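You operate a simulated robot arm through the tools that you are given. There is no shell and no other tool.

Carry out the task below with a simulated two-armed robot. There is one attempt and no reset: what you move stays moved.

## Task
Take station three off the air and park its hose.
Fine: valve off, bleed to zero, then free the coupler and stand it in the holder; push the latch home again.

Only the result counts: the job must be done as asked and must still hold three seconds after the hand-in. Knocking over, shifting, dropping, spilling or breaking anything else fails it.

## Robot
Two 7-joint arms with fingered hands on one trunk that stands fixed in place. Base frame: the origin is at the foot of the trunk, x ahead of it, y to its left, z up. Units: m, degrees, N and s.
The left shoulder is at [0.052, 0.102, 1.052], the right one opposite. With the tool pointing down near the work surface each hand reaches from about 0.46 to 0.82 m from the base axis, measured 20 degrees to its own side. Payload 3.6 kg a hand.
The TCP of each hand is the grasp point between the finger pads, 0.03 m short of the fingertips. In the tool frame z runs along the fingers and y along their closing line. The gripper opens to 0.104 m; its body begins 0.035 m behind the TCP. The gripper is a hand of 4 fingers: y runs from the thumb to the fingers, the wrist lies at [-0.015, -0.104, -0.178] in the tool frame, and closing takes about 1.5 s.
Orientation is told as [roll, pitch, yaw] about the base's x, y, z axes, in that order, counted from this pose: with the fingers straight down and the wrist toward the robot, the tool's x, y and z point along [0, 1, 0], [1, 0, 0] and [0, 0, -1] of the base frame.

## Interface
- The arms move only by the tool step_arm. It takes "left_motion", "right_motion" or both (then of equal length, played together; a hand with none holds still); each is a list that holds one entry, the list of rows, each a list of 6 numbers: the shift along the base's x, y, z in units of 150 mm (1.0 is 150 mm), then the turn, a rotation vector about the base's x, y, z in units of 120 degrees (1.0 is 120 degrees). In form: [[[tx, ty, tz, ax, ay, az], ...]]. A call has 1 to 20 rows; each row is the pose to reach, as a shift and turn from the pose commanded when the call began. "left_gripper" and "right_gripper" are, for a hand that has rows, the gripper command, from -1 (shut) to 1 (fully open), values between in proportion, set as the call begins (left out, the last holds). A call with a number of a shift or a turn outside -1 to 1 is refused whole. Each row takes 0.2 s and may step no farther than 0.05 m and 8.6 degrees from the row before; otherwise, or with a gripper value out of range, the whole call is refused. Where a pose cannot be reached the arm comes as near as it can. A force on the tool above 90 N (or 10 N above the force at the start of the call, whichever is more), or a blocked arm, ends the call early, and 0.2 s more pass. The fingers move at their own pace (about 0.072 m/s each) and stop on an object; they squeeze with about 32 N. The grip force told is the motor's: it shows also when the fingers shut on nothing. Time passes only in rows, and 0.2 s behind the last, so rows that repeat a pose let the fingers close. It gives the time, the measured TCP pose, the force on the tool (base axes), the opening and the grip force at its end, in the units of the frame above (readings bear some noise), with the torque about the TCP (base axes, N m) and any sound that the robot's microphone picked up.
- Cameras (640 x 400 px; columns grow to the right, rows downward): "scene" is now at [0.1566, -0.0777, 1.2068]; the picture's right is [-0.55, -0.83, -0.04], its down [-0.27, 0.22, -0.94] and it looks along [0.79, -0.51, -0.35] (base axes); focal length 232 px, centre (320, 200). "left" rides on the left gripper at [-0.061, -0.092, -0.13] in its tool frame; the picture's right is [-0.81, -0.28, 0.52], its down [0.53, -0.71, 0.46] and it looks along [0.24, 0.64, 0.72] (tool axes); focal length 275 px, centre (320, 200). "right" rides on the right gripper at [0.061, -0.092, -0.13] in its tool frame; the picture's right is [-0.81, 0.28, -0.52], its down [-0.53, -0.71, 0.46] and it looks along [-0.24, 0.65, 0.72] (tool axes); focal length 275 px, centre (320, 200). There is no depth. A picture from a camera that has moved, and an enlarged one, comes with that camera's place and axes in the base frame and with its lens.
- grab_frame(camera): a new picture of that camera. It takes no simulated time.
- move_column(by): moves the trunk up (or, below 0, down) by that many m; the arms and the scene camera ride with it, the base frame stays. It gives what a move gives, with no picture.
- finger_targets(index, middle, ring, thumb_bend, thumb_turn, hand): sets how far each is bent, from 0 (flat) to 1 (curled in); at 0.3 the hand is open as for a grip, at 0.7 the pads meet at the TCP. One left out holds its place. A second passes; each finger stops where it meets its share of the squeeze, and holds until it gets a number again. A gripper value or a shape takes the hand back. It gives what a move gives, with no picture; readings hold the bend of each and the force on the fingers (four entries, about 0 where the hand has none), thumb and palm. thumb_turn goes from beside the hand (0) to across from the fingers (1), as for a grip.
- preshape(shape, hand): the hand has 4 fingers and takes this shape, open, in about a second: jaw (thumb against the fingers, like two jaws); tri (thumb and two fingers); tip (a fingertip pinch); poke (one finger out to press); point (the index stretched); flat (the hand flat); cup (the hand cupped); fist (a fist). The gripper value then closes the fingers along that shape, each until it touches; the sizes above hold for jaw. It gives what a move gives, with no picture.
- turn_head(pan, tilt): turns the head with the scene camera to pan (to the left, within 80 degrees either way) and tilt (down, from -29 to 69), counted from straight ahead of the robot (the tilt from the chest, where the trunk bows). It gives what a move gives.
- zoom(camera, box): a new picture of the part [left, top, right, bottom] of that camera's present view, enlarged. It takes no simulated time.
- sign_off(): hands the job in; it is judged then, once.

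Nothing tells you positions but the pictures and the camera data. Unless the task says otherwise, let go and move clear before handing in.

The tools are called after "Emit:" by a JSON object that holds its "name" and its "arguments". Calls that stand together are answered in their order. step_arm: Moves the arms, as the interface text tells. Its arguments: {"type":"object","properties":{"left_motion":{"type":"array","items":{"type":"array","items":{"type":"array","items":{"type":"number"}}}},"left_gripper":{"type":"number"},"right_motion":{"type":"array","items":{"type":"array","items":{"type":"array","items":{"type":"number"}}}},"right_gripper":{"type":"number"}},"required":[]} The other tools are called the same way: move_column (by) moves the trunk up or down; preshape (shape, hand) gives the hand a shape; finger_targets (index, middle, ring, thumb_bend, thumb_turn, hand) moves the fingers one by one; turn_head (pan, tilt) turns the head that bears the scene camera; grab_frame (camera) takes a picture; zoom (camera, box) takes an enlarged picture of a part of a camera's view; sign_off () hands the job in.

At the start:

```text
clock: 0.0
left_tool_pos: [0.359, -0.1175, 1.1282]
left_tcp_rot: [2.2, -3.0, -1.9]
left_contact_force: [-0.3, 0.6, -0.3]
left_torque: [-0.01, 0.02, -0.03]
left_grip_width: 0.104
left_grasp_force: 0.0
left_shape: jaw
left_bend: [0.3, 0.3, 0.3, 0.3, 0.97]
left_finger forces: [0.0, 0.0, 0.0, 0.0, 0.1, 0.0]
right_tool_pos: [0.275, -0.4104, 1.0585]
right_tcp_rot: [1.3, -2.2, 0.0]
right_contact_force: [-0.4, 0.2, -0.9]
right_torque: [-0.03, 0.0, 0.02]
right_grip_width: 0.1037
right_grasp_force: 0.1
right_shape: jaw
right_bend: [0.3, 0.3, 0.3, 0.3, 0.98]
right_finger forces: [0.0, 0.1, 0.0, 0.0, 0.0, 0.0]
trunk travel left (down, up): [-0.275, 0.261]
head pan, tilt (commanded): [-33.6, 21.5]
```

scene: 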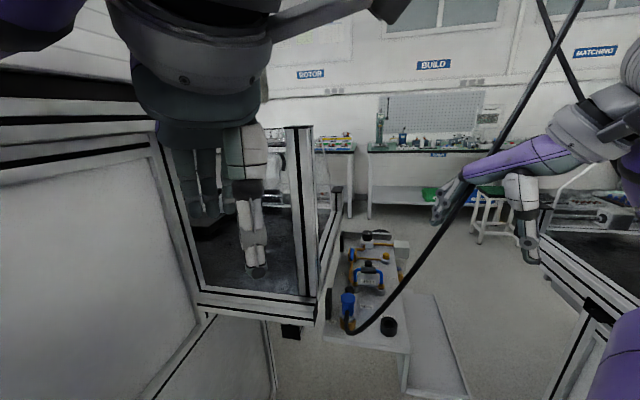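
right: 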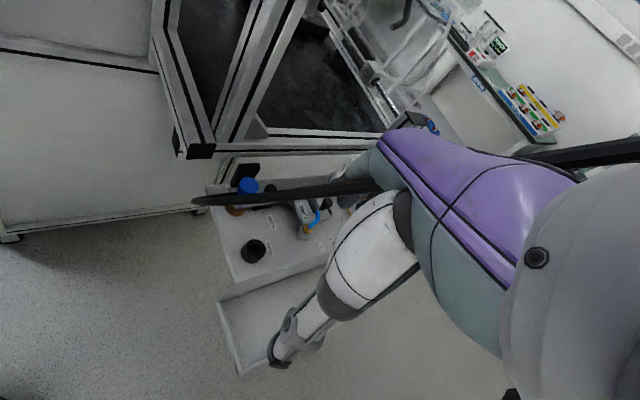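
left: 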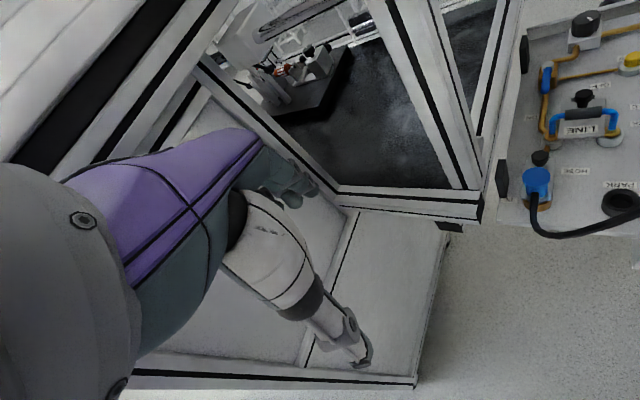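

I see a small panel with a valve, a gauge, a coupler with a hose and a black holder ring, ahead and to the right of the robot. I will look closer before moving anything.

Emit:
{"name": "zoom", "arguments": {"camera": "scene", "box": [310, 210, 470, 390]}}

Emit:
{"name": "zoom", "arguments": {"camera": "left", "box": [480, 0, 640, 250]}}

Emit:
{"name": "zoom", "arguments": {"camera": "right", "box": [180, 100, 400, 300]}}

```text
2.22 times, centred on (390, 300) of scene
camera zoom: at [0.1566, -0.0777, 1.2068], right [-0.55, -0.83, -0.04], down [-0.27, 0.22, -0.94], along [0.79, -0.51, -0.35], focal length 516 px, centre (164, -22)
```

zoom: 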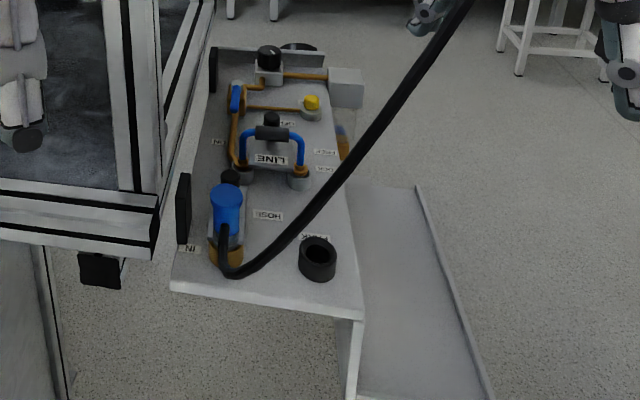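

```text
1.60 times, centred on (560, 125) of left
camera zoom: at [0.2604, -0.1797, 1.2513], right [-0.27, -0.78, -0.56], down [-0.67, 0.57, -0.47], along [0.69, 0.25, -0.68], focal length 440 px, centre (-64, 320)
```

zoom: 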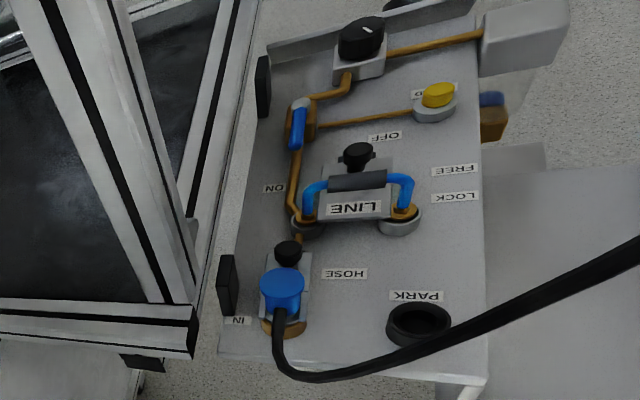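

```text
2.00 times, centred on (290, 200) of right
camera zoom: at [0.177, -0.3509, 1.1863], right [0.25, -0.82, 0.51], down [-0.7, -0.52, -0.49], along [0.67, -0.23, -0.7], focal length 551 px, centre (380, 200)
```

zoom: 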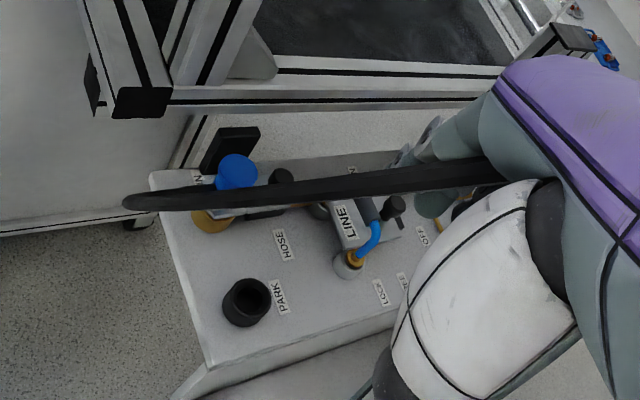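

The panel sits low ahead-right; the blue coupler top triangulates to about (0.48, -0.36, 0.80). I will point the head at the panel to read the labels.

Emit:
{"name": "turn_head", "arguments": {"pan": -40, "tilt": 40}}

Emit:
{"name": "grab_frame", "arguments": {"camera": "scene"}}

```text
clock: 0.8
left_tool_pos: [0.3533, -0.1215, 1.1263]
left_tcp_rot: [2.8, -3.6, -3.4]
left_contact_force: [0.4, -0.5, 0.3]
left_torque: [0.03, 0.01, -0.01]
left_grip_width: 0.104
left_grasp_force: 0.0
left_shape: jaw
left_bend: [0.3, 0.3, 0.3, 0.3, 0.98]
left_finger forces: [0.0, 0.0, 0.0, 0.0, 0.0, 0.0]
right_tool_pos: [0.2755, -0.4053, 1.0611]
right_tcp_rot: [1.0, -2.2, -0.1]
right_contact_force: [0.8, 0.7, -0.4]
right_torque: [0.01, 0.01, 0.01]
right_grip_width: 0.104
right_grasp_force: 0.0
right_shape: jaw
right_bend: [0.3, 0.3, 0.3, 0.3, 0.98]
right_finger forces: [0.0, 0.0, 0.0, 0.0, 0.1, 0.0]
trunk travel left (down, up): [-0.275, 0.261]
head pan, tilt (commanded): [-40.0, 40.0]
```

```text
taken
camera scene: at [0.1539, -0.0743, 1.1973], right [-0.59, -0.81, -0.04], down [-0.34, 0.29, -0.9], along [0.73, -0.52, -0.44], focal length 232 px, centre (320, 200)
```

scene: 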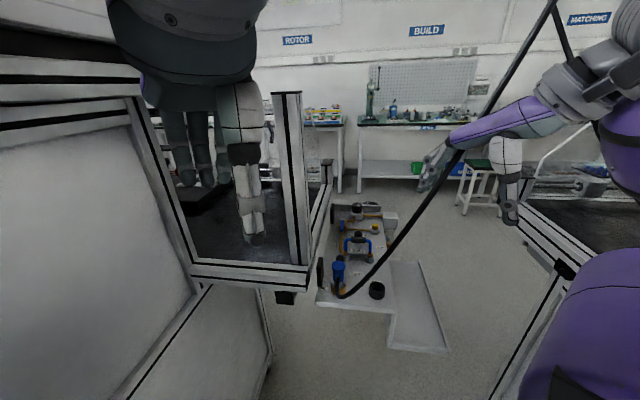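

The head has not fully turned yet. I will ask again and take another look.

Emit:
{"name": "turn_head", "arguments": {"pan": -40, "tilt": 40}}

Emit:
{"name": "grab_frame", "arguments": {"camera": "scene"}}

```text
clock: 1.4
left_tool_pos: [0.3545, -0.1211, 1.127]
left_tcp_rot: [2.8, -3.5, -3.3]
left_contact_force: [0.4, -0.2, 0.1]
left_torque: [0.0, 0.04, -0.01]
left_grip_width: 0.104
left_grasp_force: 0.1
left_shape: jaw
left_bend: [0.3, 0.3, 0.3, 0.3, 0.98]
left_finger forces: [0.1, 0.0, 0.0, 0.0, 0.0, 0.0]
right_tool_pos: [0.2741, -0.406, 1.0613]
right_tcp_rot: [1.1, -2.2, 0.0]
right_contact_force: [0.5, 1.0, 0.8]
right_torque: [0.0, -0.02, 0.0]
right_grip_width: 0.1041
right_grasp_force: 0.0
right_shape: jaw
right_bend: [0.3, 0.3, 0.3, 0.3, 0.98]
right_finger forces: [0.0, 0.0, 0.1, 0.0, 0.1, 0.1]
trunk travel left (down, up): [-0.275, 0.261]
head pan, tilt (commanded): [-40.0, 40.0]
```

```text
taken
camera scene: at [0.1541, -0.0746, 1.1974], right [-0.59, -0.81, -0.04], down [-0.34, 0.29, -0.9], along [0.73, -0.52, -0.44], focal length 232 px, centre (320, 200)
```

scene: 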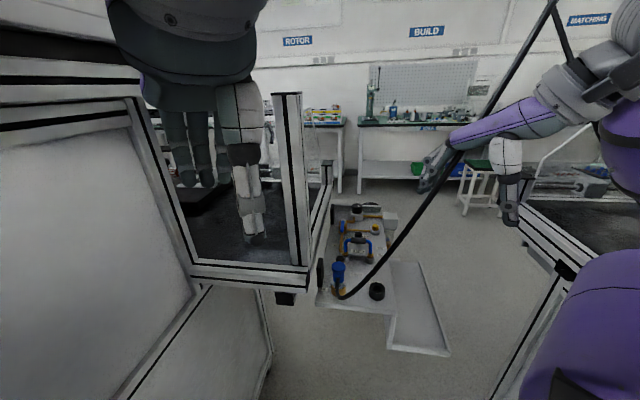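

The head only moved about 6 degrees. I will try a further tilt and see whether it responds.

Emit:
{"name": "turn_head", "arguments": {"pan": -45, "tilt": 60}}

Emit:
{"name": "grab_frame", "arguments": {"camera": "scene"}}

```text
clock: 2.2
left_tool_pos: [0.3528, -0.1209, 1.1262]
left_tcp_rot: [2.8, -3.5, -3.5]
left_contact_force: [-0.7, 0.4, -0.5]
left_torque: [-0.01, 0.01, 0.01]
left_grip_width: 0.1039
left_grasp_force: 0.0
left_shape: jaw
left_bend: [0.3, 0.3, 0.3, 0.3, 0.98]
left_finger forces: [0.0, 0.1, 0.0, 0.1, 0.0, 0.1]
right_tool_pos: [0.2766, -0.4041, 1.0616]
right_tcp_rot: [0.9, -2.2, -0.1]
right_contact_force: [-0.4, 1.0, 0.8]
right_torque: [0.0, 0.0, 0.02]
right_grip_width: 0.104
right_grasp_force: 0.0
right_shape: jaw
right_bend: [0.3, 0.3, 0.3, 0.3, 0.98]
right_finger forces: [0.0, 0.2, 0.0, 0.0, 0.0, 0.0]
trunk travel left (down, up): [-0.275, 0.261]
head pan, tilt (commanded): [-45.0, 60.0]
```

```text
taken
camera scene: at [0.1531, -0.0759, 1.198], right [-0.61, -0.79, -0.04], down [-0.32, 0.29, -0.9], along [0.72, -0.54, -0.44], focal length 232 px, centre (320, 200)
```

scene: 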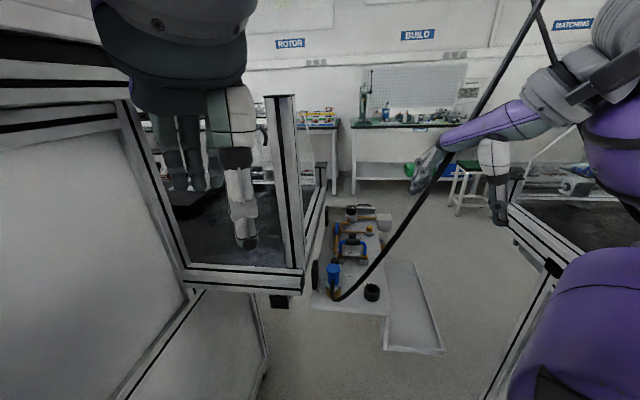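

The head seems limited here, but the panel is in view. I will zoom in on it.

Emit:
{"name": "zoom", "arguments": {"camera": "scene", "box": [300, 195, 420, 315]}}

Emit:
{"name": "zoom", "arguments": {"camera": "left", "box": [490, 0, 640, 130]}}

Emit:
{"name": "zoom", "arguments": {"camera": "left", "box": [490, 110, 640, 240]}}

```text
3.33 times, centred on (360, 255) of scene
camera zoom: at [0.1531, -0.0759, 1.198], right [-0.61, -0.79, -0.04], down [-0.32, 0.29, -0.9], along [0.72, -0.54, -0.44], focal length 774 px, centre (187, 17)
```

zoom: 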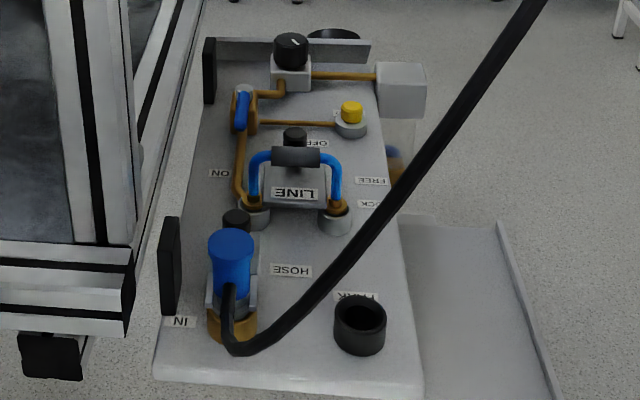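

```text
3.08 times, centred on (565, 65) of left
camera zoom: at [0.2503, -0.1817, 1.2486], right [-0.29, -0.77, -0.57], down [-0.65, 0.6, -0.47], along [0.7, 0.24, -0.67], focal length 847 px, centre (-434, 615)
```

zoom: 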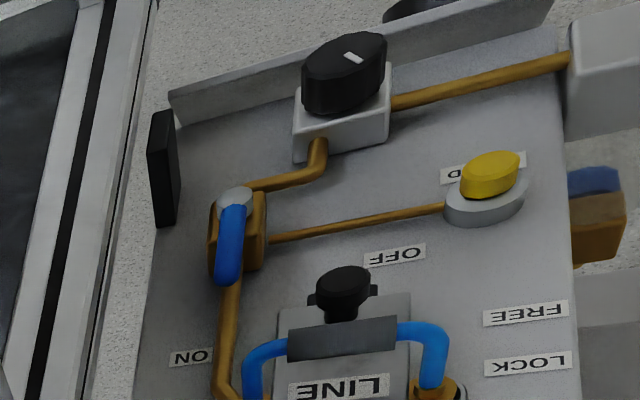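

```text
3.08 times, centred on (565, 175) of left
camera zoom: at [0.2503, -0.1817, 1.2486], right [-0.29, -0.77, -0.57], down [-0.65, 0.6, -0.47], along [0.7, 0.24, -0.67], focal length 847 px, centre (-434, 277)
```

zoom: 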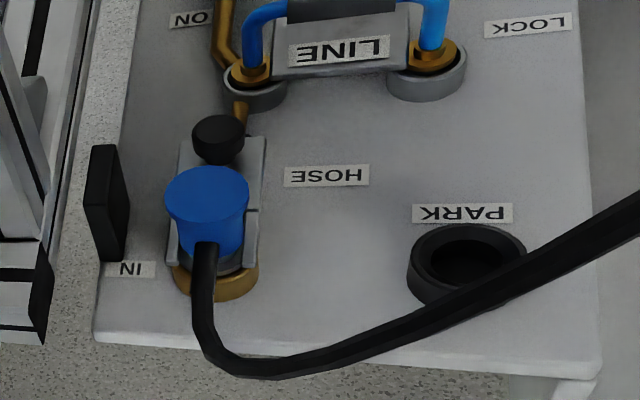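

I take the panel to be turned about 45°: near edge around (0.48,-0.28)–(0.35,-0.41), far end around (0.79,-0.57), top at z≈0.735. The hose runs up close to the right hand, so I will check its path before moving.

Emit:
{"name": "zoom", "arguments": {"camera": "scene", "box": [380, 0, 640, 240]}}

Emit:
{"name": "grab_frame", "arguments": {"camera": "right"}}

Emit:
{"name": "grab_frame", "arguments": {"camera": "left"}}

```text
1.67 times, centred on (510, 120) of scene
camera zoom: at [0.1531, -0.0759, 1.198], right [-0.61, -0.79, -0.04], down [-0.32, 0.29, -0.9], along [0.72, -0.54, -0.44], focal length 387 px, centre (3, 333)
```

zoom: 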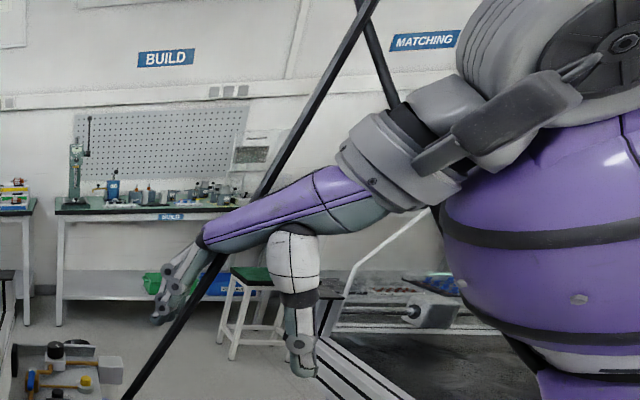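

```text
taken
camera right: at [0.1781, -0.3449, 1.1879], right [0.26, -0.82, 0.51], down [-0.7, -0.52, -0.49], along [0.67, -0.23, -0.7], focal length 275 px, centre (320, 200)
```

right: 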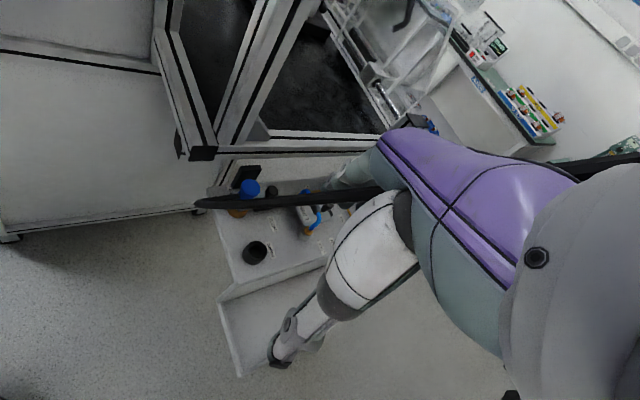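

```text
taken
camera left: at [0.2503, -0.1817, 1.2486], right [-0.29, -0.77, -0.57], down [-0.65, 0.6, -0.47], along [0.7, 0.24, -0.67], focal length 275 px, centre (320, 200)
```

left: 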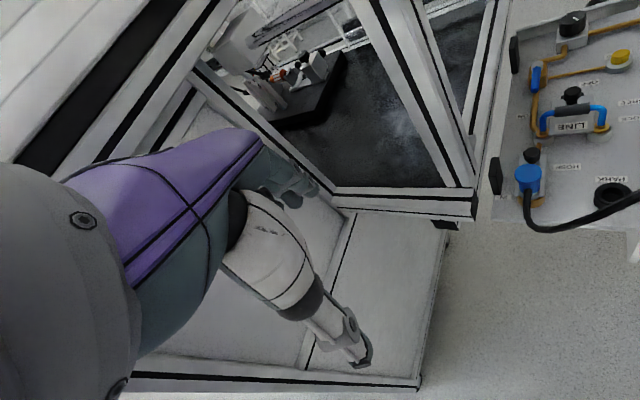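

The hose passes just in front of the right fingers, rising away to the upper right. I will look along it by turning the head, to see where it hangs from.

Emit:
{"name": "turn_head", "arguments": {"pan": -65, "tilt": 0}}

Emit:
{"name": "grab_frame", "arguments": {"camera": "scene"}}

```text
clock: 3.5
left_tool_pos: [0.3529, -0.1211, 1.1276]
left_tcp_rot: [2.7, -3.5, -3.5]
left_contact_force: [0.8, 0.5, 0.0]
left_torque: [-0.01, 0.03, -0.06]
left_grip_width: 0.104
left_grasp_force: 0.1
left_shape: jaw
left_bend: [0.3, 0.3, 0.3, 0.3, 0.98]
left_finger forces: [0.0, 0.0, 0.0, 0.0, 0.0, 0.0]
right_tool_pos: [0.2744, -0.4046, 1.0605]
right_tcp_rot: [1.1, -2.2, -0.2]
right_contact_force: [-0.5, -0.1, 0.3]
right_torque: [0.02, 0.01, -0.02]
right_grip_width: 0.1038
right_grasp_force: 0.0
right_shape: jaw
right_bend: [0.3, 0.3, 0.3, 0.3, 0.98]
right_finger forces: [0.0, 0.0, 0.0, 0.0, 0.1, 0.1]
trunk travel left (down, up): [-0.275, 0.261]
head pan, tilt (commanded): [-65.0, 0.0]
```

```text
taken
camera scene: at [0.1168, -0.1031, 1.2396], right [-0.91, -0.42, -0.04], down [0.04, 0.02, -1.0], along [0.42, -0.91, 0.0], focal length 232 px, centre (320, 200)
```

scene: 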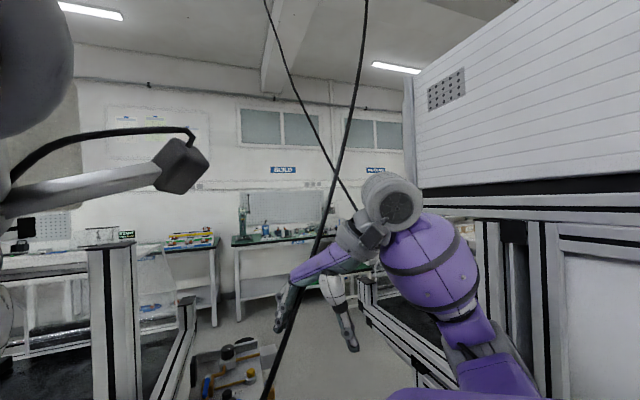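

Emit:
{"name": "zoom", "arguments": {"camera": "scene", "box": [240, 180, 440, 380]}}

Emit:
{"name": "zoom", "arguments": {"camera": "scene", "box": [220, 0, 420, 200]}}

```text
2.00 times, centred on (340, 280) of scene
camera zoom: at [0.1168, -0.1031, 1.2396], right [-0.91, -0.42, -0.04], down [0.04, 0.02, -1.0], along [0.42, -0.91, 0.0], focal length 465 px, centre (280, 40)
```

zoom: 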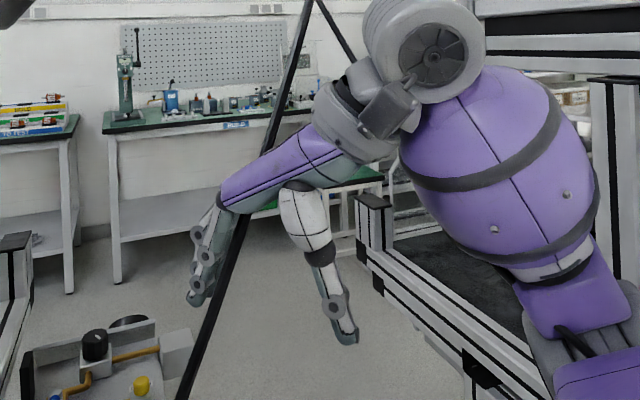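

```text
2.00 times, centred on (320, 100) of scene
camera zoom: at [0.1168, -0.1031, 1.2396], right [-0.91, -0.42, -0.04], down [0.04, 0.02, -1.0], along [0.42, -0.91, 0.0], focal length 465 px, centre (320, 400)
```

zoom: 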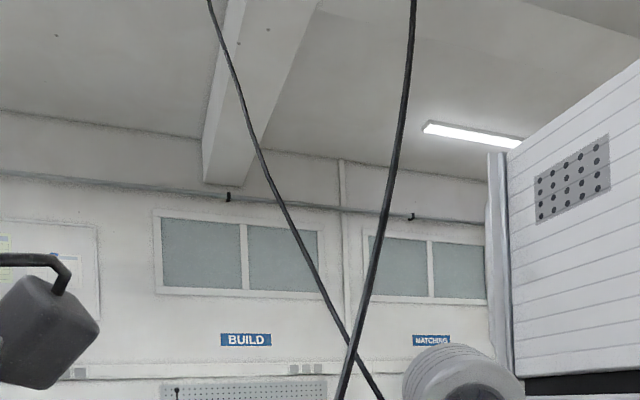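

The hose runs behind the right palm, on its far side, and up to the ceiling; an enclosure frame stands just left of the panel with its corner post near (0.46, -0.25). I will turn the left hand in place toward the panel so its camera gives a steady side view.

Emit:
{"name": "step_arm", "arguments": {"left_motion": [[[0, 0, 0, 0, 0, -0.06], [0, 0, 0, 0, 0, -0.12], [0, 0, 0, 0, 0, -0.18], [0, 0, 0, 0, 0, -0.24], [0, 0, 0, 0, 0, -0.3], [0, 0, 0, 0, 0, -0.36], [0, 0, 0, 0, 0, -0.36]]]}}

Emit:
{"name": "grab_frame", "arguments": {"camera": "left"}}

```text
clock: 5.3
left_tool_pos: [0.3304, -0.1414, 1.152]
left_tcp_rot: [9.2, -5.0, -49.6]
left_contact_force: [1.0, -0.1, 0.8]
left_torque: [0.04, 0.11, 0.0]
left_grip_width: 0.1041
left_grasp_force: 0.1
left_shape: jaw
left_bend: [0.3, 0.3, 0.3, 0.3, 0.98]
left_finger forces: [0.1, 0.1, 0.0, 0.0, 0.0, 0.0]
right_tool_pos: [0.2754, -0.4118, 1.0566]
right_tcp_rot: [1.4, -2.1, 0.0]
right_contact_force: [-0.7, -1.8, 0.2]
right_torque: [0.12, -0.01, 0.03]
right_grip_width: 0.1042
right_grasp_force: 0.1
right_shape: jaw
right_bend: [0.3, 0.3, 0.3, 0.3, 0.98]
right_finger forces: [0.1, 0.1, 0.0, 0.0, 0.0, 0.0]
trunk travel left (down, up): [-0.275, 0.261]
head pan, tilt (commanded): [-65.0, 0.0]
stopped in row 7 (left hand): the arm was blocked; the commanded pose is now the measured one
```

```text
taken
camera left: at [0.2036, -0.1166, 1.2635], right [-0.69, -0.3, -0.66], down [0.02, 0.91, -0.42], along [0.72, -0.3, -0.62], focal length 275 px, centre (320, 200)
```

left: 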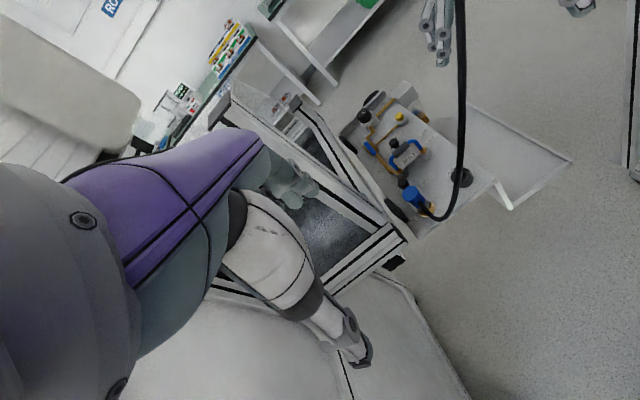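

The left arm was blocked at the end, likely against the head area, which also explains the head's limited tilt. I will look to the left to find free room for the left arm.

Emit:
{"name": "turn_head", "arguments": {"pan": 0, "tilt": 5}}

Emit:
{"name": "grab_frame", "arguments": {"camera": "scene"}}

Emit:
{"name": "zoom", "arguments": {"camera": "left", "box": [330, 70, 530, 230]}}

```text
clock: 6.7
left_tool_pos: [0.3307, -0.1435, 1.1516]
left_tcp_rot: [9.1, -4.5, -49.6]
left_contact_force: [0.4, -0.3, 0.0]
left_torque: [-0.01, -0.01, -0.03]
left_grip_width: 0.1038
left_grasp_force: 0.2
left_shape: jaw
left_bend: [0.3, 0.3, 0.3, 0.3, 0.98]
left_finger forces: [0.1, 0.1, 0.1, 0.0, 0.1, 0.0]
right_tool_pos: [0.2751, -0.4119, 1.0577]
right_tcp_rot: [1.4, -2.2, -0.1]
right_contact_force: [0.0, 0.2, -0.4]
right_torque: [-0.02, 0.01, 0.01]
right_grip_width: 0.1038
right_grasp_force: 0.0
right_shape: jaw
right_bend: [0.3, 0.3, 0.3, 0.3, 0.98]
right_finger forces: [0.0, 0.0, 0.0, 0.0, 0.0, 0.0]
trunk travel left (down, up): [-0.275, 0.261]
head pan, tilt (commanded): [0.0, 5.0]
```

```text
taken
camera scene: at [0.171, -0.0295, 1.2351], right [0.0, -1.0, -0.03], down [-0.05, 0.03, -1.0], along [1.0, 0.0, -0.05], focal length 232 px, centre (320, 200)
```

scene: 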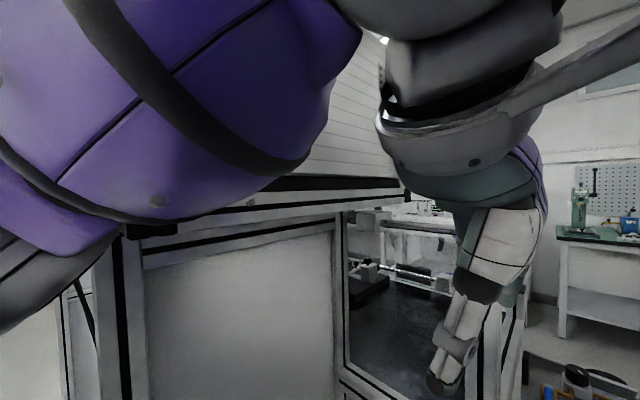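

```text
2.50 times, centred on (430, 150) of left
camera zoom: at [0.2044, -0.1173, 1.2636], right [-0.69, -0.3, -0.66], down [0.01, 0.91, -0.42], along [0.72, -0.3, -0.62], focal length 688 px, centre (45, 325)
```

zoom: 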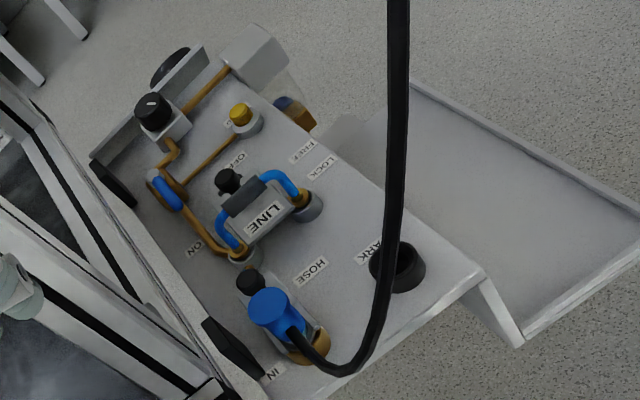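

The left camera now shows the whole panel: valve lever pointing to ON (toward the robot), OFF to its right, yellow button beyond, LINE jumper, HOSE coupler with a black latch knob behind it, and the PARK ring. I will take the right hand to the panel's right side (away from hose and enclosure), first moving it right and a little down.

Emit:
{"name": "step_arm", "arguments": {"right_motion": [[[0, -0.2, -0.05, 0, 0, 0], [0, -0.4, -0.1, 0, 0, 0], [0, -0.6, -0.15, 0, 0, 0], [0, -0.8, -0.2, 0, 0, 0], [0, -0.8, -0.2, 0, 0, 0]]]}}

Emit:
{"name": "grab_frame", "arguments": {"camera": "right"}}

Emit:
{"name": "turn_head", "arguments": {"pan": -50, "tilt": 15}}

Emit:
{"name": "grab_frame", "arguments": {"camera": "scene"}}

```text
clock: 8.1
left_tool_pos: [0.3254, -0.1413, 1.1519]
left_tcp_rot: [9.4, -4.8, -50.5]
left_contact_force: [0.9, 0.1, -0.2]
left_torque: [0.05, 0.09, -0.02]
left_grip_width: 0.104
left_grasp_force: 0.0
left_shape: jaw
left_bend: [0.3, 0.3, 0.3, 0.3, 0.98]
left_finger forces: [0.0, 0.0, 0.0, 0.0, 0.0, 0.0]
right_tool_pos: [0.2776, -0.5245, 1.0268]
right_tcp_rot: [1.2, -2.2, -0.1]
right_contact_force: [0.7, -1.6, -1.4]
right_torque: [0.09, -0.03, 0.02]
right_grip_width: 0.1038
right_grasp_force: 0.1
right_shape: jaw
right_bend: [0.3, 0.3, 0.3, 0.3, 0.98]
right_finger forces: [0.0, 0.0, 0.1, 0.1, 0.1, 0.0]
trunk travel left (down, up): [-0.275, 0.261]
head pan, tilt (commanded): [0.0, 5.0]
stopped in row 5 (right hand): the arm was blocked; the commanded pose is now the measured one
```

```text
taken
camera right: at [0.1805, -0.4657, 1.154], right [0.26, -0.82, 0.51], down [-0.7, -0.52, -0.49], along [0.67, -0.23, -0.7], focal length 275 px, centre (320, 200)
```

right: 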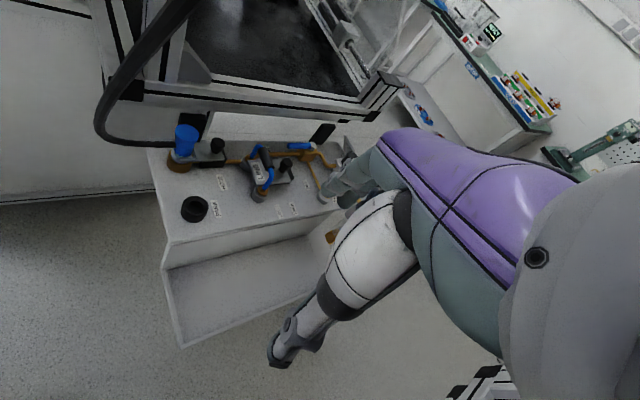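

```text
clock: 9.3
left_tool_pos: [0.3237, -0.1413, 1.1507]
left_tcp_rot: [9.4, -4.6, -50.8]
left_contact_force: [0.6, -0.1, -0.3]
left_torque: [-0.01, -0.03, 0.0]
left_grip_width: 0.1039
left_grasp_force: 0.1
left_shape: jaw
left_bend: [0.3, 0.3, 0.3, 0.3, 0.98]
left_finger forces: [0.0, 0.1, 0.0, 0.0, 0.1, 0.1]
right_tool_pos: [0.2775, -0.525, 1.0274]
right_tcp_rot: [1.2, -2.0, -0.2]
right_contact_force: [-0.2, 0.2, 0.6]
right_torque: [0.03, 0.0, -0.01]
right_grip_width: 0.1038
right_grasp_force: 0.0
right_shape: jaw
right_bend: [0.3, 0.3, 0.3, 0.3, 0.98]
right_finger forces: [0.1, 0.0, 0.0, 0.0, 0.1, 0.0]
trunk travel left (down, up): [-0.275, 0.261]
head pan, tilt (commanded): [-50.0, 15.0]
```

```text
taken
camera scene: at [0.1404, -0.0936, 1.2164], right [-0.77, -0.64, -0.04], down [-0.13, 0.22, -0.97], along [0.63, -0.73, -0.25], focal length 232 px, centre (320, 200)
```

scene: 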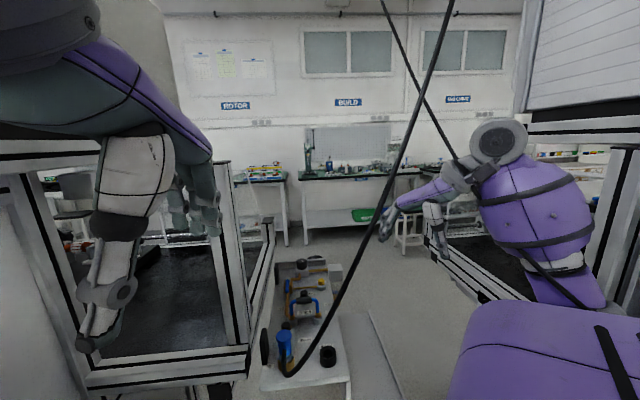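

The hand cleared the hose to its right side. Now I will swing the right hand to about 45° yaw and bring it nearer, so its camera looks across the panel.

Emit:
{"name": "step_arm", "arguments": {"right_motion": [[[0.07, -0.02, -0.05, 0, 0, 0.0625], [0.14, -0.04, -0.1, 0, 0, 0.125], [0.21, -0.06, -0.15, 0, 0, 0.1875], [0.28, -0.08, -0.2, 0, 0, 0.25], [0.35, -0.1, -0.25, 0, 0, 0.3125], [0.42, -0.12, -0.3, 0, 0, 0.375]]]}}

Emit:
{"name": "grab_frame", "arguments": {"camera": "right"}}

Emit:
{"name": "grab_frame", "arguments": {"camera": "scene"}}

```text
clock: 10.9
left_tool_pos: [0.3204, -0.1411, 1.1509]
left_tcp_rot: [9.5, -4.8, -51.4]
left_contact_force: [1.0, -0.3, -0.6]
left_torque: [0.02, 0.07, -0.01]
left_grip_width: 0.1039
left_grasp_force: 0.0
left_shape: jaw
left_bend: [0.3, 0.3, 0.3, 0.3, 0.98]
left_finger forces: [0.0, 0.0, 0.0, 0.1, 0.0, 0.0]
right_tool_pos: [0.3438, -0.5387, 0.988]
right_tcp_rot: [-1.0, -2.1, 45.1]
right_contact_force: [-0.2, -0.6, -0.3]
right_torque: [0.06, 0.02, 0.02]
right_grip_width: 0.1038
right_grasp_force: 0.0
right_shape: jaw
right_bend: [0.3, 0.3, 0.3, 0.3, 0.98]
right_finger forces: [0.0, 0.1, 0.0, 0.1, 0.0, 0.0]
trunk travel left (down, up): [-0.275, 0.261]
head pan, tilt (commanded): [-50.0, 15.0]
stopped in row 6 (right hand): the arm was blocked; the commanded pose is now the measured one
```

```text
taken
camera right: at [0.2296, -0.5609, 1.1113], right [0.75, -0.38, 0.54], down [-0.11, -0.87, -0.47], along [0.66, 0.29, -0.7], focal length 275 px, centre (320, 200)
```

right: 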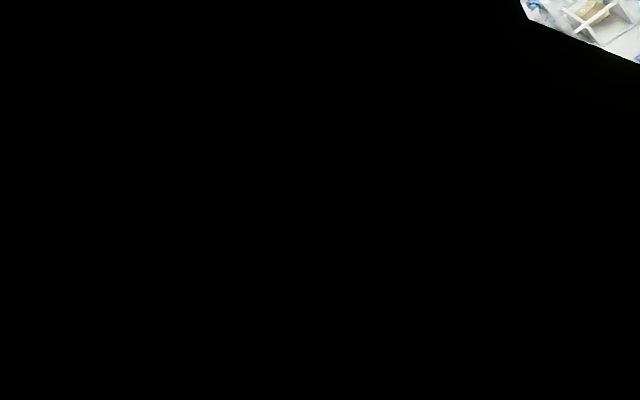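

```text
taken
camera scene: at [0.1407, -0.0888, 1.2164], right [-0.77, -0.64, -0.04], down [-0.13, 0.21, -0.97], along [0.63, -0.74, -0.25], focal length 232 px, centre (320, 200)
```

scene: 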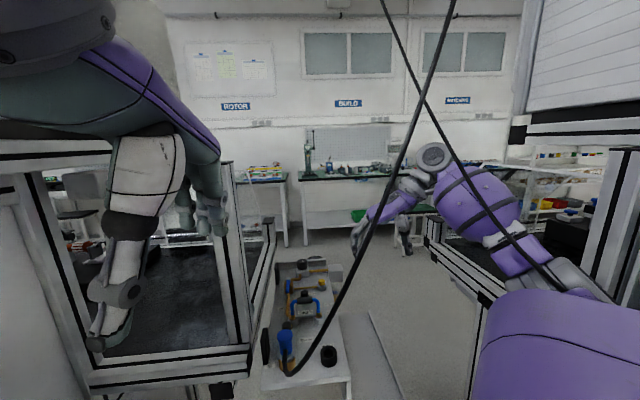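

The right camera went dark, so something is right in front of it, probably the second black strand. I will zoom in on the right wrist.

Emit:
{"name": "zoom", "arguments": {"camera": "scene", "box": [340, 120, 620, 310]}}

Emit:
{"name": "grab_frame", "arguments": {"camera": "left"}}

```text
2.11 times, centred on (480, 215) of scene
camera zoom: at [0.1407, -0.0888, 1.2164], right [-0.77, -0.64, -0.04], down [-0.13, 0.21, -0.97], along [0.63, -0.74, -0.25], focal length 489 px, centre (-17, 168)
```

zoom: 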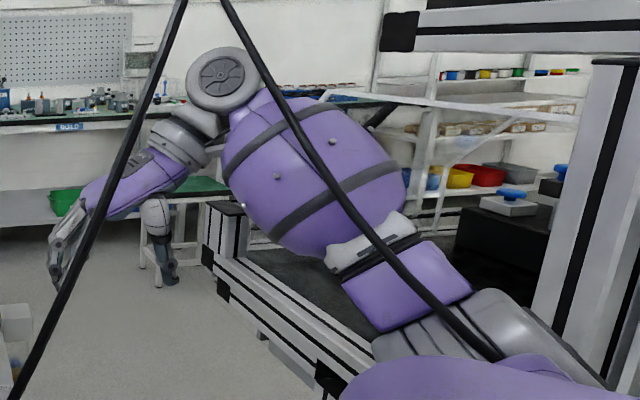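

```text
taken
camera left: at [0.1946, -0.1128, 1.2622], right [-0.7, -0.27, -0.66], down [0.04, 0.91, -0.42], along [0.72, -0.32, -0.62], focal length 275 px, centre (320, 200)
```

left: 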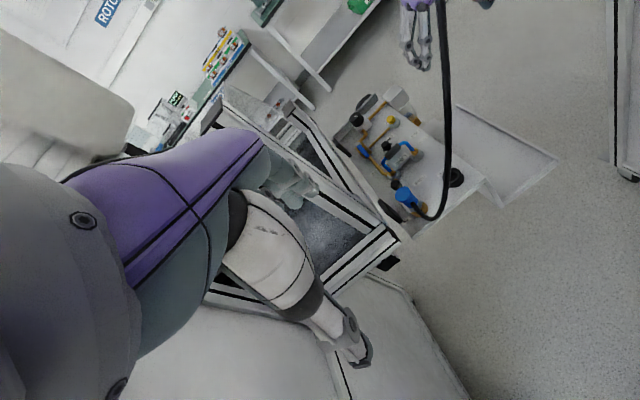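

The right wrist is folded so far that its camera sits against the forearm. I will ease the yaw back and reach forward, which straightens the wrist.

Emit:
{"name": "step_arm", "arguments": {"right_motion": [[[0.09, 0.06, -0.03, 0, 0, -0.052], [0.18, 0.12, -0.06, 0, 0, -0.104], [0.27, 0.18, -0.09, 0, 0, -0.156], [0.37, 0.25, -0.12, 0, 0, -0.208]]]}}

Emit:
{"name": "grab_frame", "arguments": {"camera": "right"}}

Emit:
{"name": "grab_frame", "arguments": {"camera": "left"}}

```text
clock: 12.1
left_tool_pos: [0.3183, -0.1405, 1.1501]
left_tcp_rot: [9.6, -4.7, -51.9]
left_contact_force: [-0.4, -0.1, 0.9]
left_torque: [0.0, 0.01, 0.03]
left_grip_width: 0.1039
left_grasp_force: 0.0
left_shape: jaw
left_bend: [0.3, 0.3, 0.3, 0.3, 0.98]
left_finger forces: [0.1, 0.0, 0.2, 0.0, 0.1, 0.0]
right_tool_pos: [0.4005, -0.4981, 0.9738]
right_tcp_rot: [-0.3, -2.1, 19.9]
right_contact_force: [-0.7, -0.3, -0.2]
right_torque: [0.02, -0.02, 0.03]
right_grip_width: 0.1038
right_grasp_force: 0.0
right_shape: jaw
right_bend: [0.3, 0.3, 0.3, 0.3, 0.98]
right_finger forces: [0.0, 0.1, 0.1, 0.1, 0.1, 0.0]
trunk travel left (down, up): [-0.275, 0.261]
head pan, tilt (commanded): [-50.0, 15.0]
stopped in row 4 (right hand): the arm was blocked; the commanded pose is now the measured one
```

```text
taken
camera right: at [0.2872, -0.4725, 1.0982], right [0.52, -0.67, 0.53], down [-0.47, -0.74, -0.48], along [0.72, 0.0, -0.7], focal length 275 px, centre (320, 200)
```

right: 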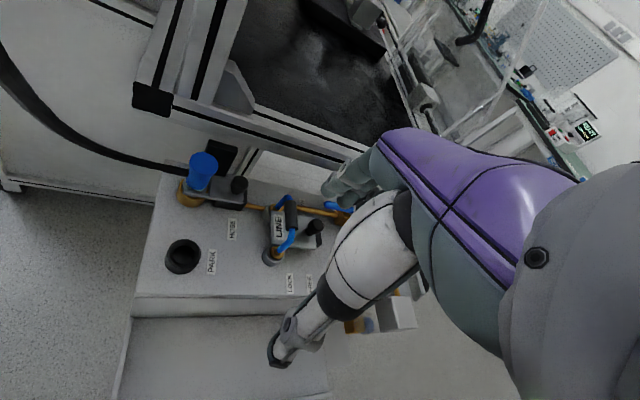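

```text
taken
camera left: at [0.1917, -0.1114, 1.2615], right [-0.7, -0.27, -0.67], down [0.05, 0.91, -0.42], along [0.72, -0.33, -0.62], focal length 275 px, centre (320, 200)
```

left: 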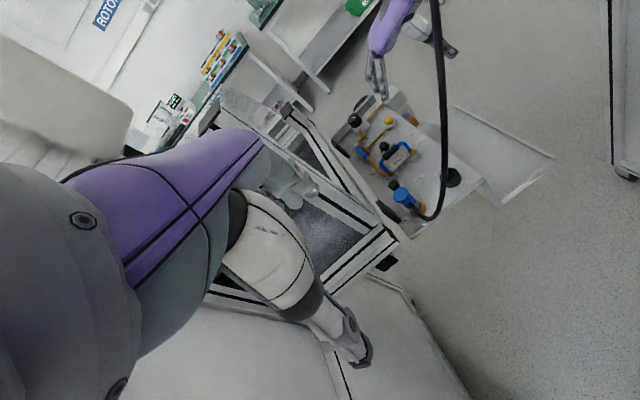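

Good view now: the panel is clear from the right side. I will zoom in on the pieces.

Emit:
{"name": "zoom", "arguments": {"camera": "right", "box": [130, 140, 350, 300]}}

Emit:
{"name": "zoom", "arguments": {"camera": "right", "box": [150, 140, 270, 220]}}

Emit:
{"name": "zoom", "arguments": {"camera": "left", "box": [320, 80, 480, 240]}}

```text
2.50 times, centred on (240, 220) of right
camera zoom: at [0.2872, -0.4725, 1.0982], right [0.52, -0.67, 0.53], down [-0.47, -0.74, -0.48], along [0.72, 0.0, -0.7], focal length 688 px, centre (520, 150)
```

zoom: 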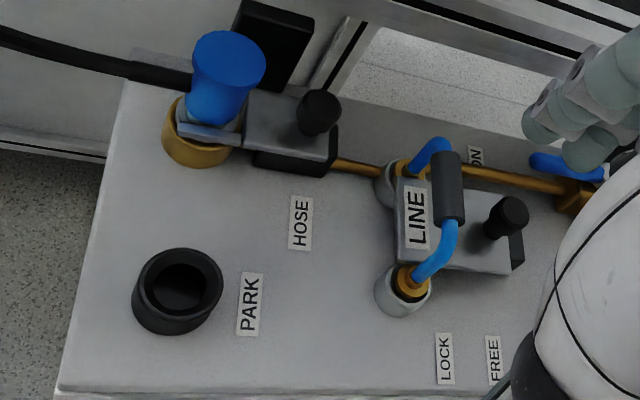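

```text
5.00 times, centred on (210, 180) of right
camera zoom: at [0.2872, -0.4725, 1.0982], right [0.52, -0.67, 0.53], down [-0.47, -0.74, -0.48], along [0.72, 0.0, -0.7], focal length 1376 px, centre (870, 300)
```

zoom: 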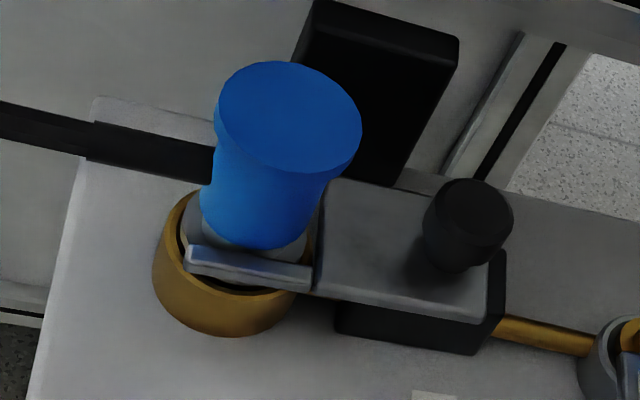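

```text
2.50 times, centred on (400, 160) of left
camera zoom: at [0.1917, -0.1114, 1.2615], right [-0.7, -0.27, -0.67], down [0.05, 0.91, -0.42], along [0.72, -0.33, -0.62], focal length 688 px, centre (120, 300)
```

zoom: 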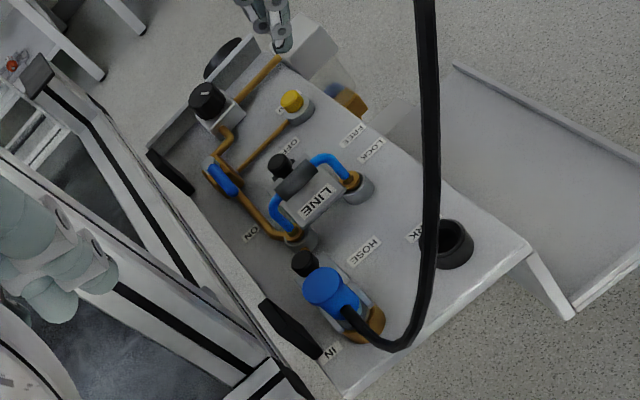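

Everything is clear now: the HOSE coupler is held by a forked slide plate with a black knob; the lever tip is near (0.62,-0.484,0.778) with its pivot near (0.662,-0.522), and the yellow bleed button is near (0.584,-0.60,0.77). I will shape the right hand to poke and look where its fingertip lies.

Emit:
{"name": "preshape", "arguments": {"hand": "right", "shape": "poke"}}

Emit:
{"name": "grab_frame", "arguments": {"camera": "right"}}

Emit:
{"name": "zoom", "arguments": {"camera": "left", "box": [320, 0, 520, 220]}}

Emit:
{"name": "zoom", "arguments": {"camera": "scene", "box": [240, 160, 480, 390]}}

```text
clock: 13.0
left_tool_pos: [0.3181, -0.1409, 1.1503]
left_tcp_rot: [9.8, -4.6, -52.0]
left_contact_force: [1.1, -0.1, 0.3]
left_torque: [-0.04, -0.02, -0.04]
left_grip_width: 0.1039
left_grasp_force: 0.1
left_shape: jaw
left_bend: [0.3, 0.3, 0.3, 0.3, 0.98]
left_finger forces: [0.0, 0.0, 0.0, 0.1, 0.0, 0.0]
right_tool_pos: [0.4003, -0.4983, 0.9734]
right_tcp_rot: [-0.2, -2.2, 20.0]
right_contact_force: [0.4, 0.3, 0.1]
right_torque: [0.0, 0.0, 0.01]
right_grip_width: 0.0
right_grasp_force: 0.1
right_shape: poke
right_bend: [0.7, 0.7, 0.99, 1.0, 1.0]
right_finger forces: [0.0, 0.0, 0.1, 0.0, 0.0, 0.0]
trunk travel left (down, up): [-0.275, 0.261]
head pan, tilt (commanded): [-50.0, 15.0]
```

```text
taken
camera right: at [0.2871, -0.4729, 1.0984], right [0.52, -0.67, 0.53], down [-0.47, -0.74, -0.48], along [0.72, 0.0, -0.7], focal length 275 px, centre (320, 200)
```

right: 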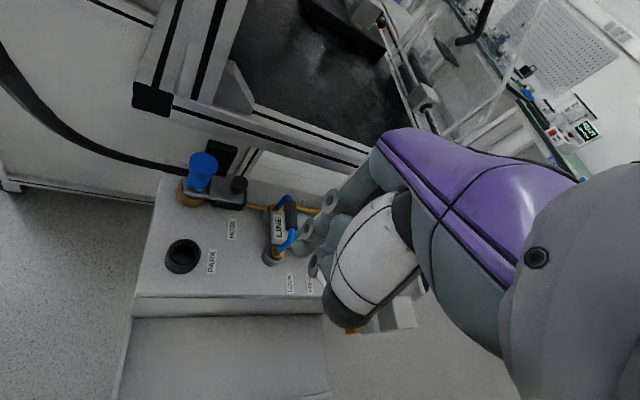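

```text
1.82 times, centred on (420, 110) of left
camera zoom: at [0.1915, -0.1117, 1.2611], right [-0.7, -0.26, -0.67], down [0.05, 0.91, -0.41], along [0.71, -0.33, -0.62], focal length 500 px, centre (138, 364)
```

zoom: 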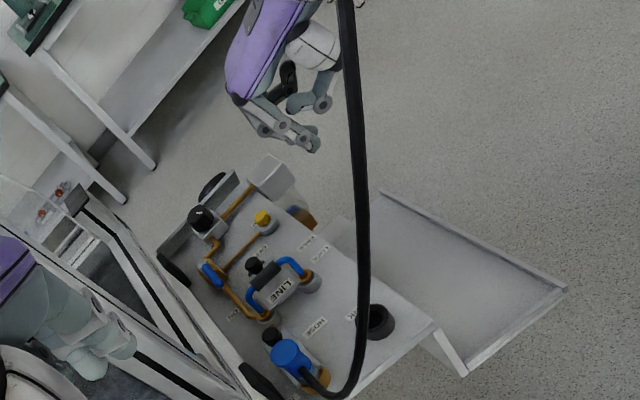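

```text
1.74 times, centred on (360, 275) of scene
camera zoom: at [0.1404, -0.086, 1.2174], right [-0.77, -0.64, -0.04], down [-0.13, 0.21, -0.97], along [0.63, -0.74, -0.24], focal length 404 px, centre (250, 70)
```

zoom: 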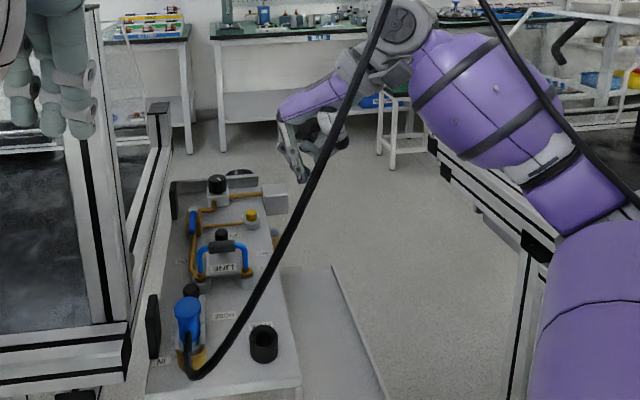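

The poke shape puts two fingers at the grasp point. I will curl the middle finger so only the index stands out, then look closely.

Emit:
{"name": "finger_targets", "arguments": {"hand": "right", "index": 0.7, "middle": 1.0, "ring": 1.0, "thumb_bend": 1.0, "thumb_turn": 1.0}}

Emit:
{"name": "zoom", "arguments": {"camera": "right", "box": [240, 150, 440, 350]}}

Emit:
{"name": "zoom", "arguments": {"camera": "left", "box": [340, 0, 460, 90]}}

Emit:
{"name": "zoom", "arguments": {"camera": "scene", "box": [320, 190, 440, 270]}}

```text
clock: 14.2
left_tool_pos: [0.3166, -0.1408, 1.1513]
left_tcp_rot: [9.8, -4.8, -52.1]
left_contact_force: [-0.3, -0.1, 0.4]
left_torque: [0.0, 0.0, 0.01]
left_grip_width: 0.1041
left_grasp_force: 0.1
left_shape: jaw
left_bend: [0.3, 0.3, 0.3, 0.3, 0.98]
left_finger forces: [0.1, 0.1, 0.1, 0.0, 0.0, 0.0]
right_tool_pos: [0.4004, -0.4968, 0.9732]
right_tcp_rot: [-0.1, -2.2, 20.0]
right_contact_force: [0.5, -0.9, 0.3]
right_torque: [0.04, -0.02, 0.03]
right_grip_width: 0.0225
right_grasp_force: 0.1
right_shape: fingers
right_bend: [0.36, 1.0, 1.0, 1.0, 1.0]
right_finger forces: [0.0, 0.1, 0.0, 0.1, 0.0, 0.0]
trunk travel left (down, up): [-0.275, 0.261]
head pan, tilt (commanded): [-50.0, 15.0]
stopped (right hand): the arm was blocked; the commanded pose is now the measured one
```

```text
2.00 times, centred on (340, 250) of right
camera zoom: at [0.288, -0.4711, 1.0987], right [0.52, -0.67, 0.53], down [-0.47, -0.74, -0.48], along [0.72, 0.0, -0.7], focal length 551 px, centre (280, 100)
```

zoom: 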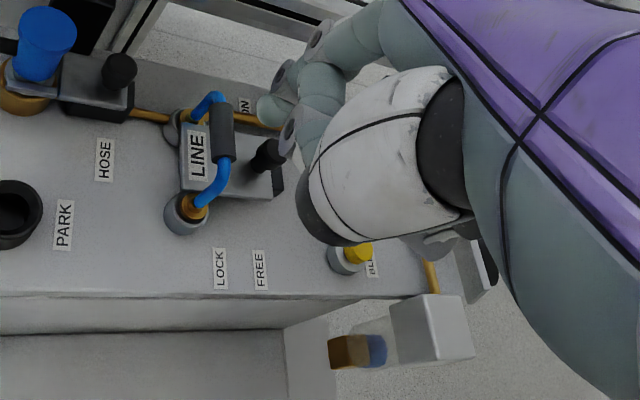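

```text
4.44 times, centred on (400, 45) of left
camera zoom: at [0.1911, -0.1118, 1.262], right [-0.7, -0.26, -0.67], down [0.06, 0.91, -0.42], along [0.71, -0.33, -0.62], focal length 1224 px, centre (-36, 889)
```

zoom: 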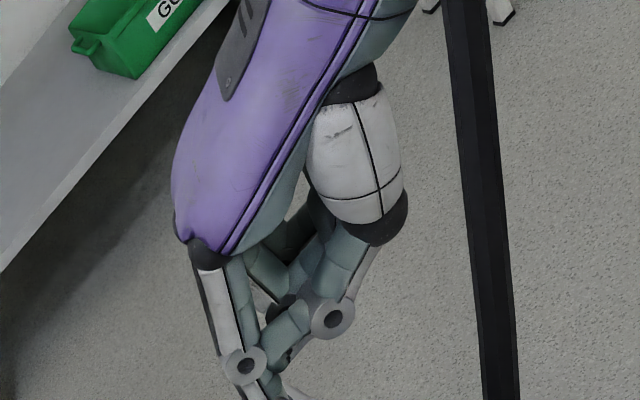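

```text
5.00 times, centred on (380, 230) of scene
camera zoom: at [0.1401, -0.085, 1.2178], right [-0.78, -0.62, -0.04], down [-0.12, 0.2, -0.97], along [0.61, -0.75, -0.23], focal length 1162 px, centre (20, 50)
```

zoom: 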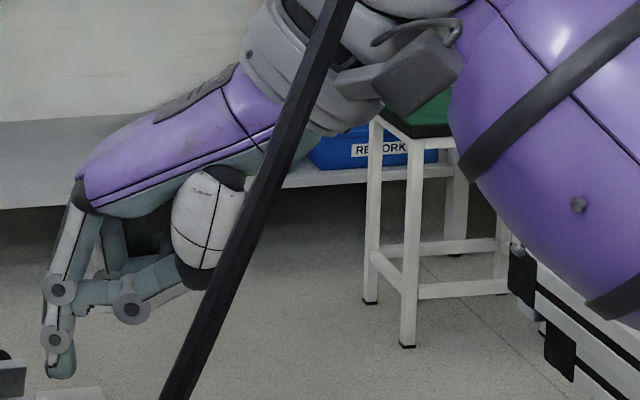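

The index finger now points straight down. Let me look closely at the grey box with the brown and blue thing; it may be the pressure indicator.

Emit:
{"name": "zoom", "arguments": {"camera": "right", "box": [340, 260, 440, 340]}}

Emit:
{"name": "zoom", "arguments": {"camera": "left", "box": [340, 80, 440, 150]}}

Emit:
{"name": "zoom", "arguments": {"camera": "scene", "box": [260, 240, 360, 320]}}

```text
5.00 times, centred on (390, 300) of right
camera zoom: at [0.288, -0.4711, 1.0987], right [0.52, -0.67, 0.53], down [-0.47, -0.74, -0.48], along [0.72, 0.0, -0.7], focal length 1376 px, centre (-30, -300)
```

zoom: 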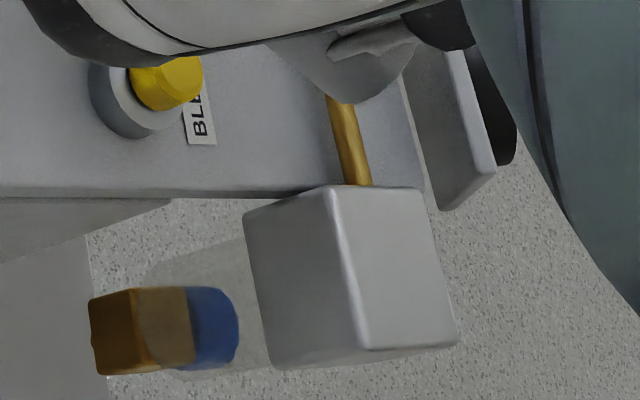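

```text
5.71 times, centred on (390, 115) of left
camera zoom: at [0.1911, -0.1118, 1.262], right [-0.7, -0.26, -0.67], down [0.06, 0.91, -0.42], along [0.71, -0.33, -0.62], focal length 1573 px, centre (-80, 686)
```

zoom: 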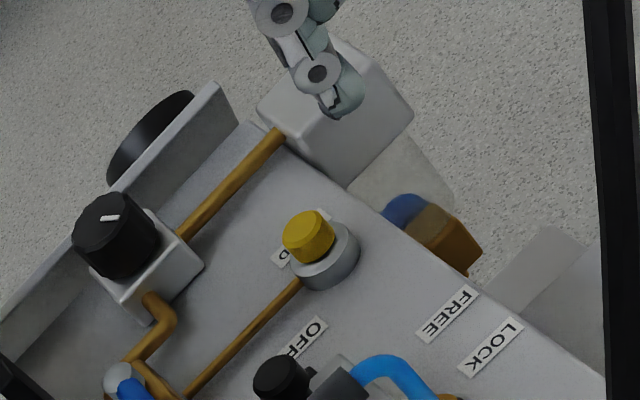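

```text
5.00 times, centred on (310, 280) of scene
camera zoom: at [0.1401, -0.085, 1.2178], right [-0.78, -0.62, -0.04], down [-0.12, 0.2, -0.97], along [0.61, -0.75, -0.23], focal length 1162 px, centre (370, -200)
```

zoom: 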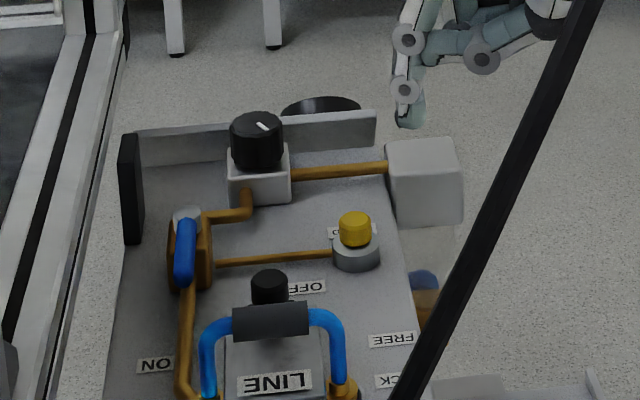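

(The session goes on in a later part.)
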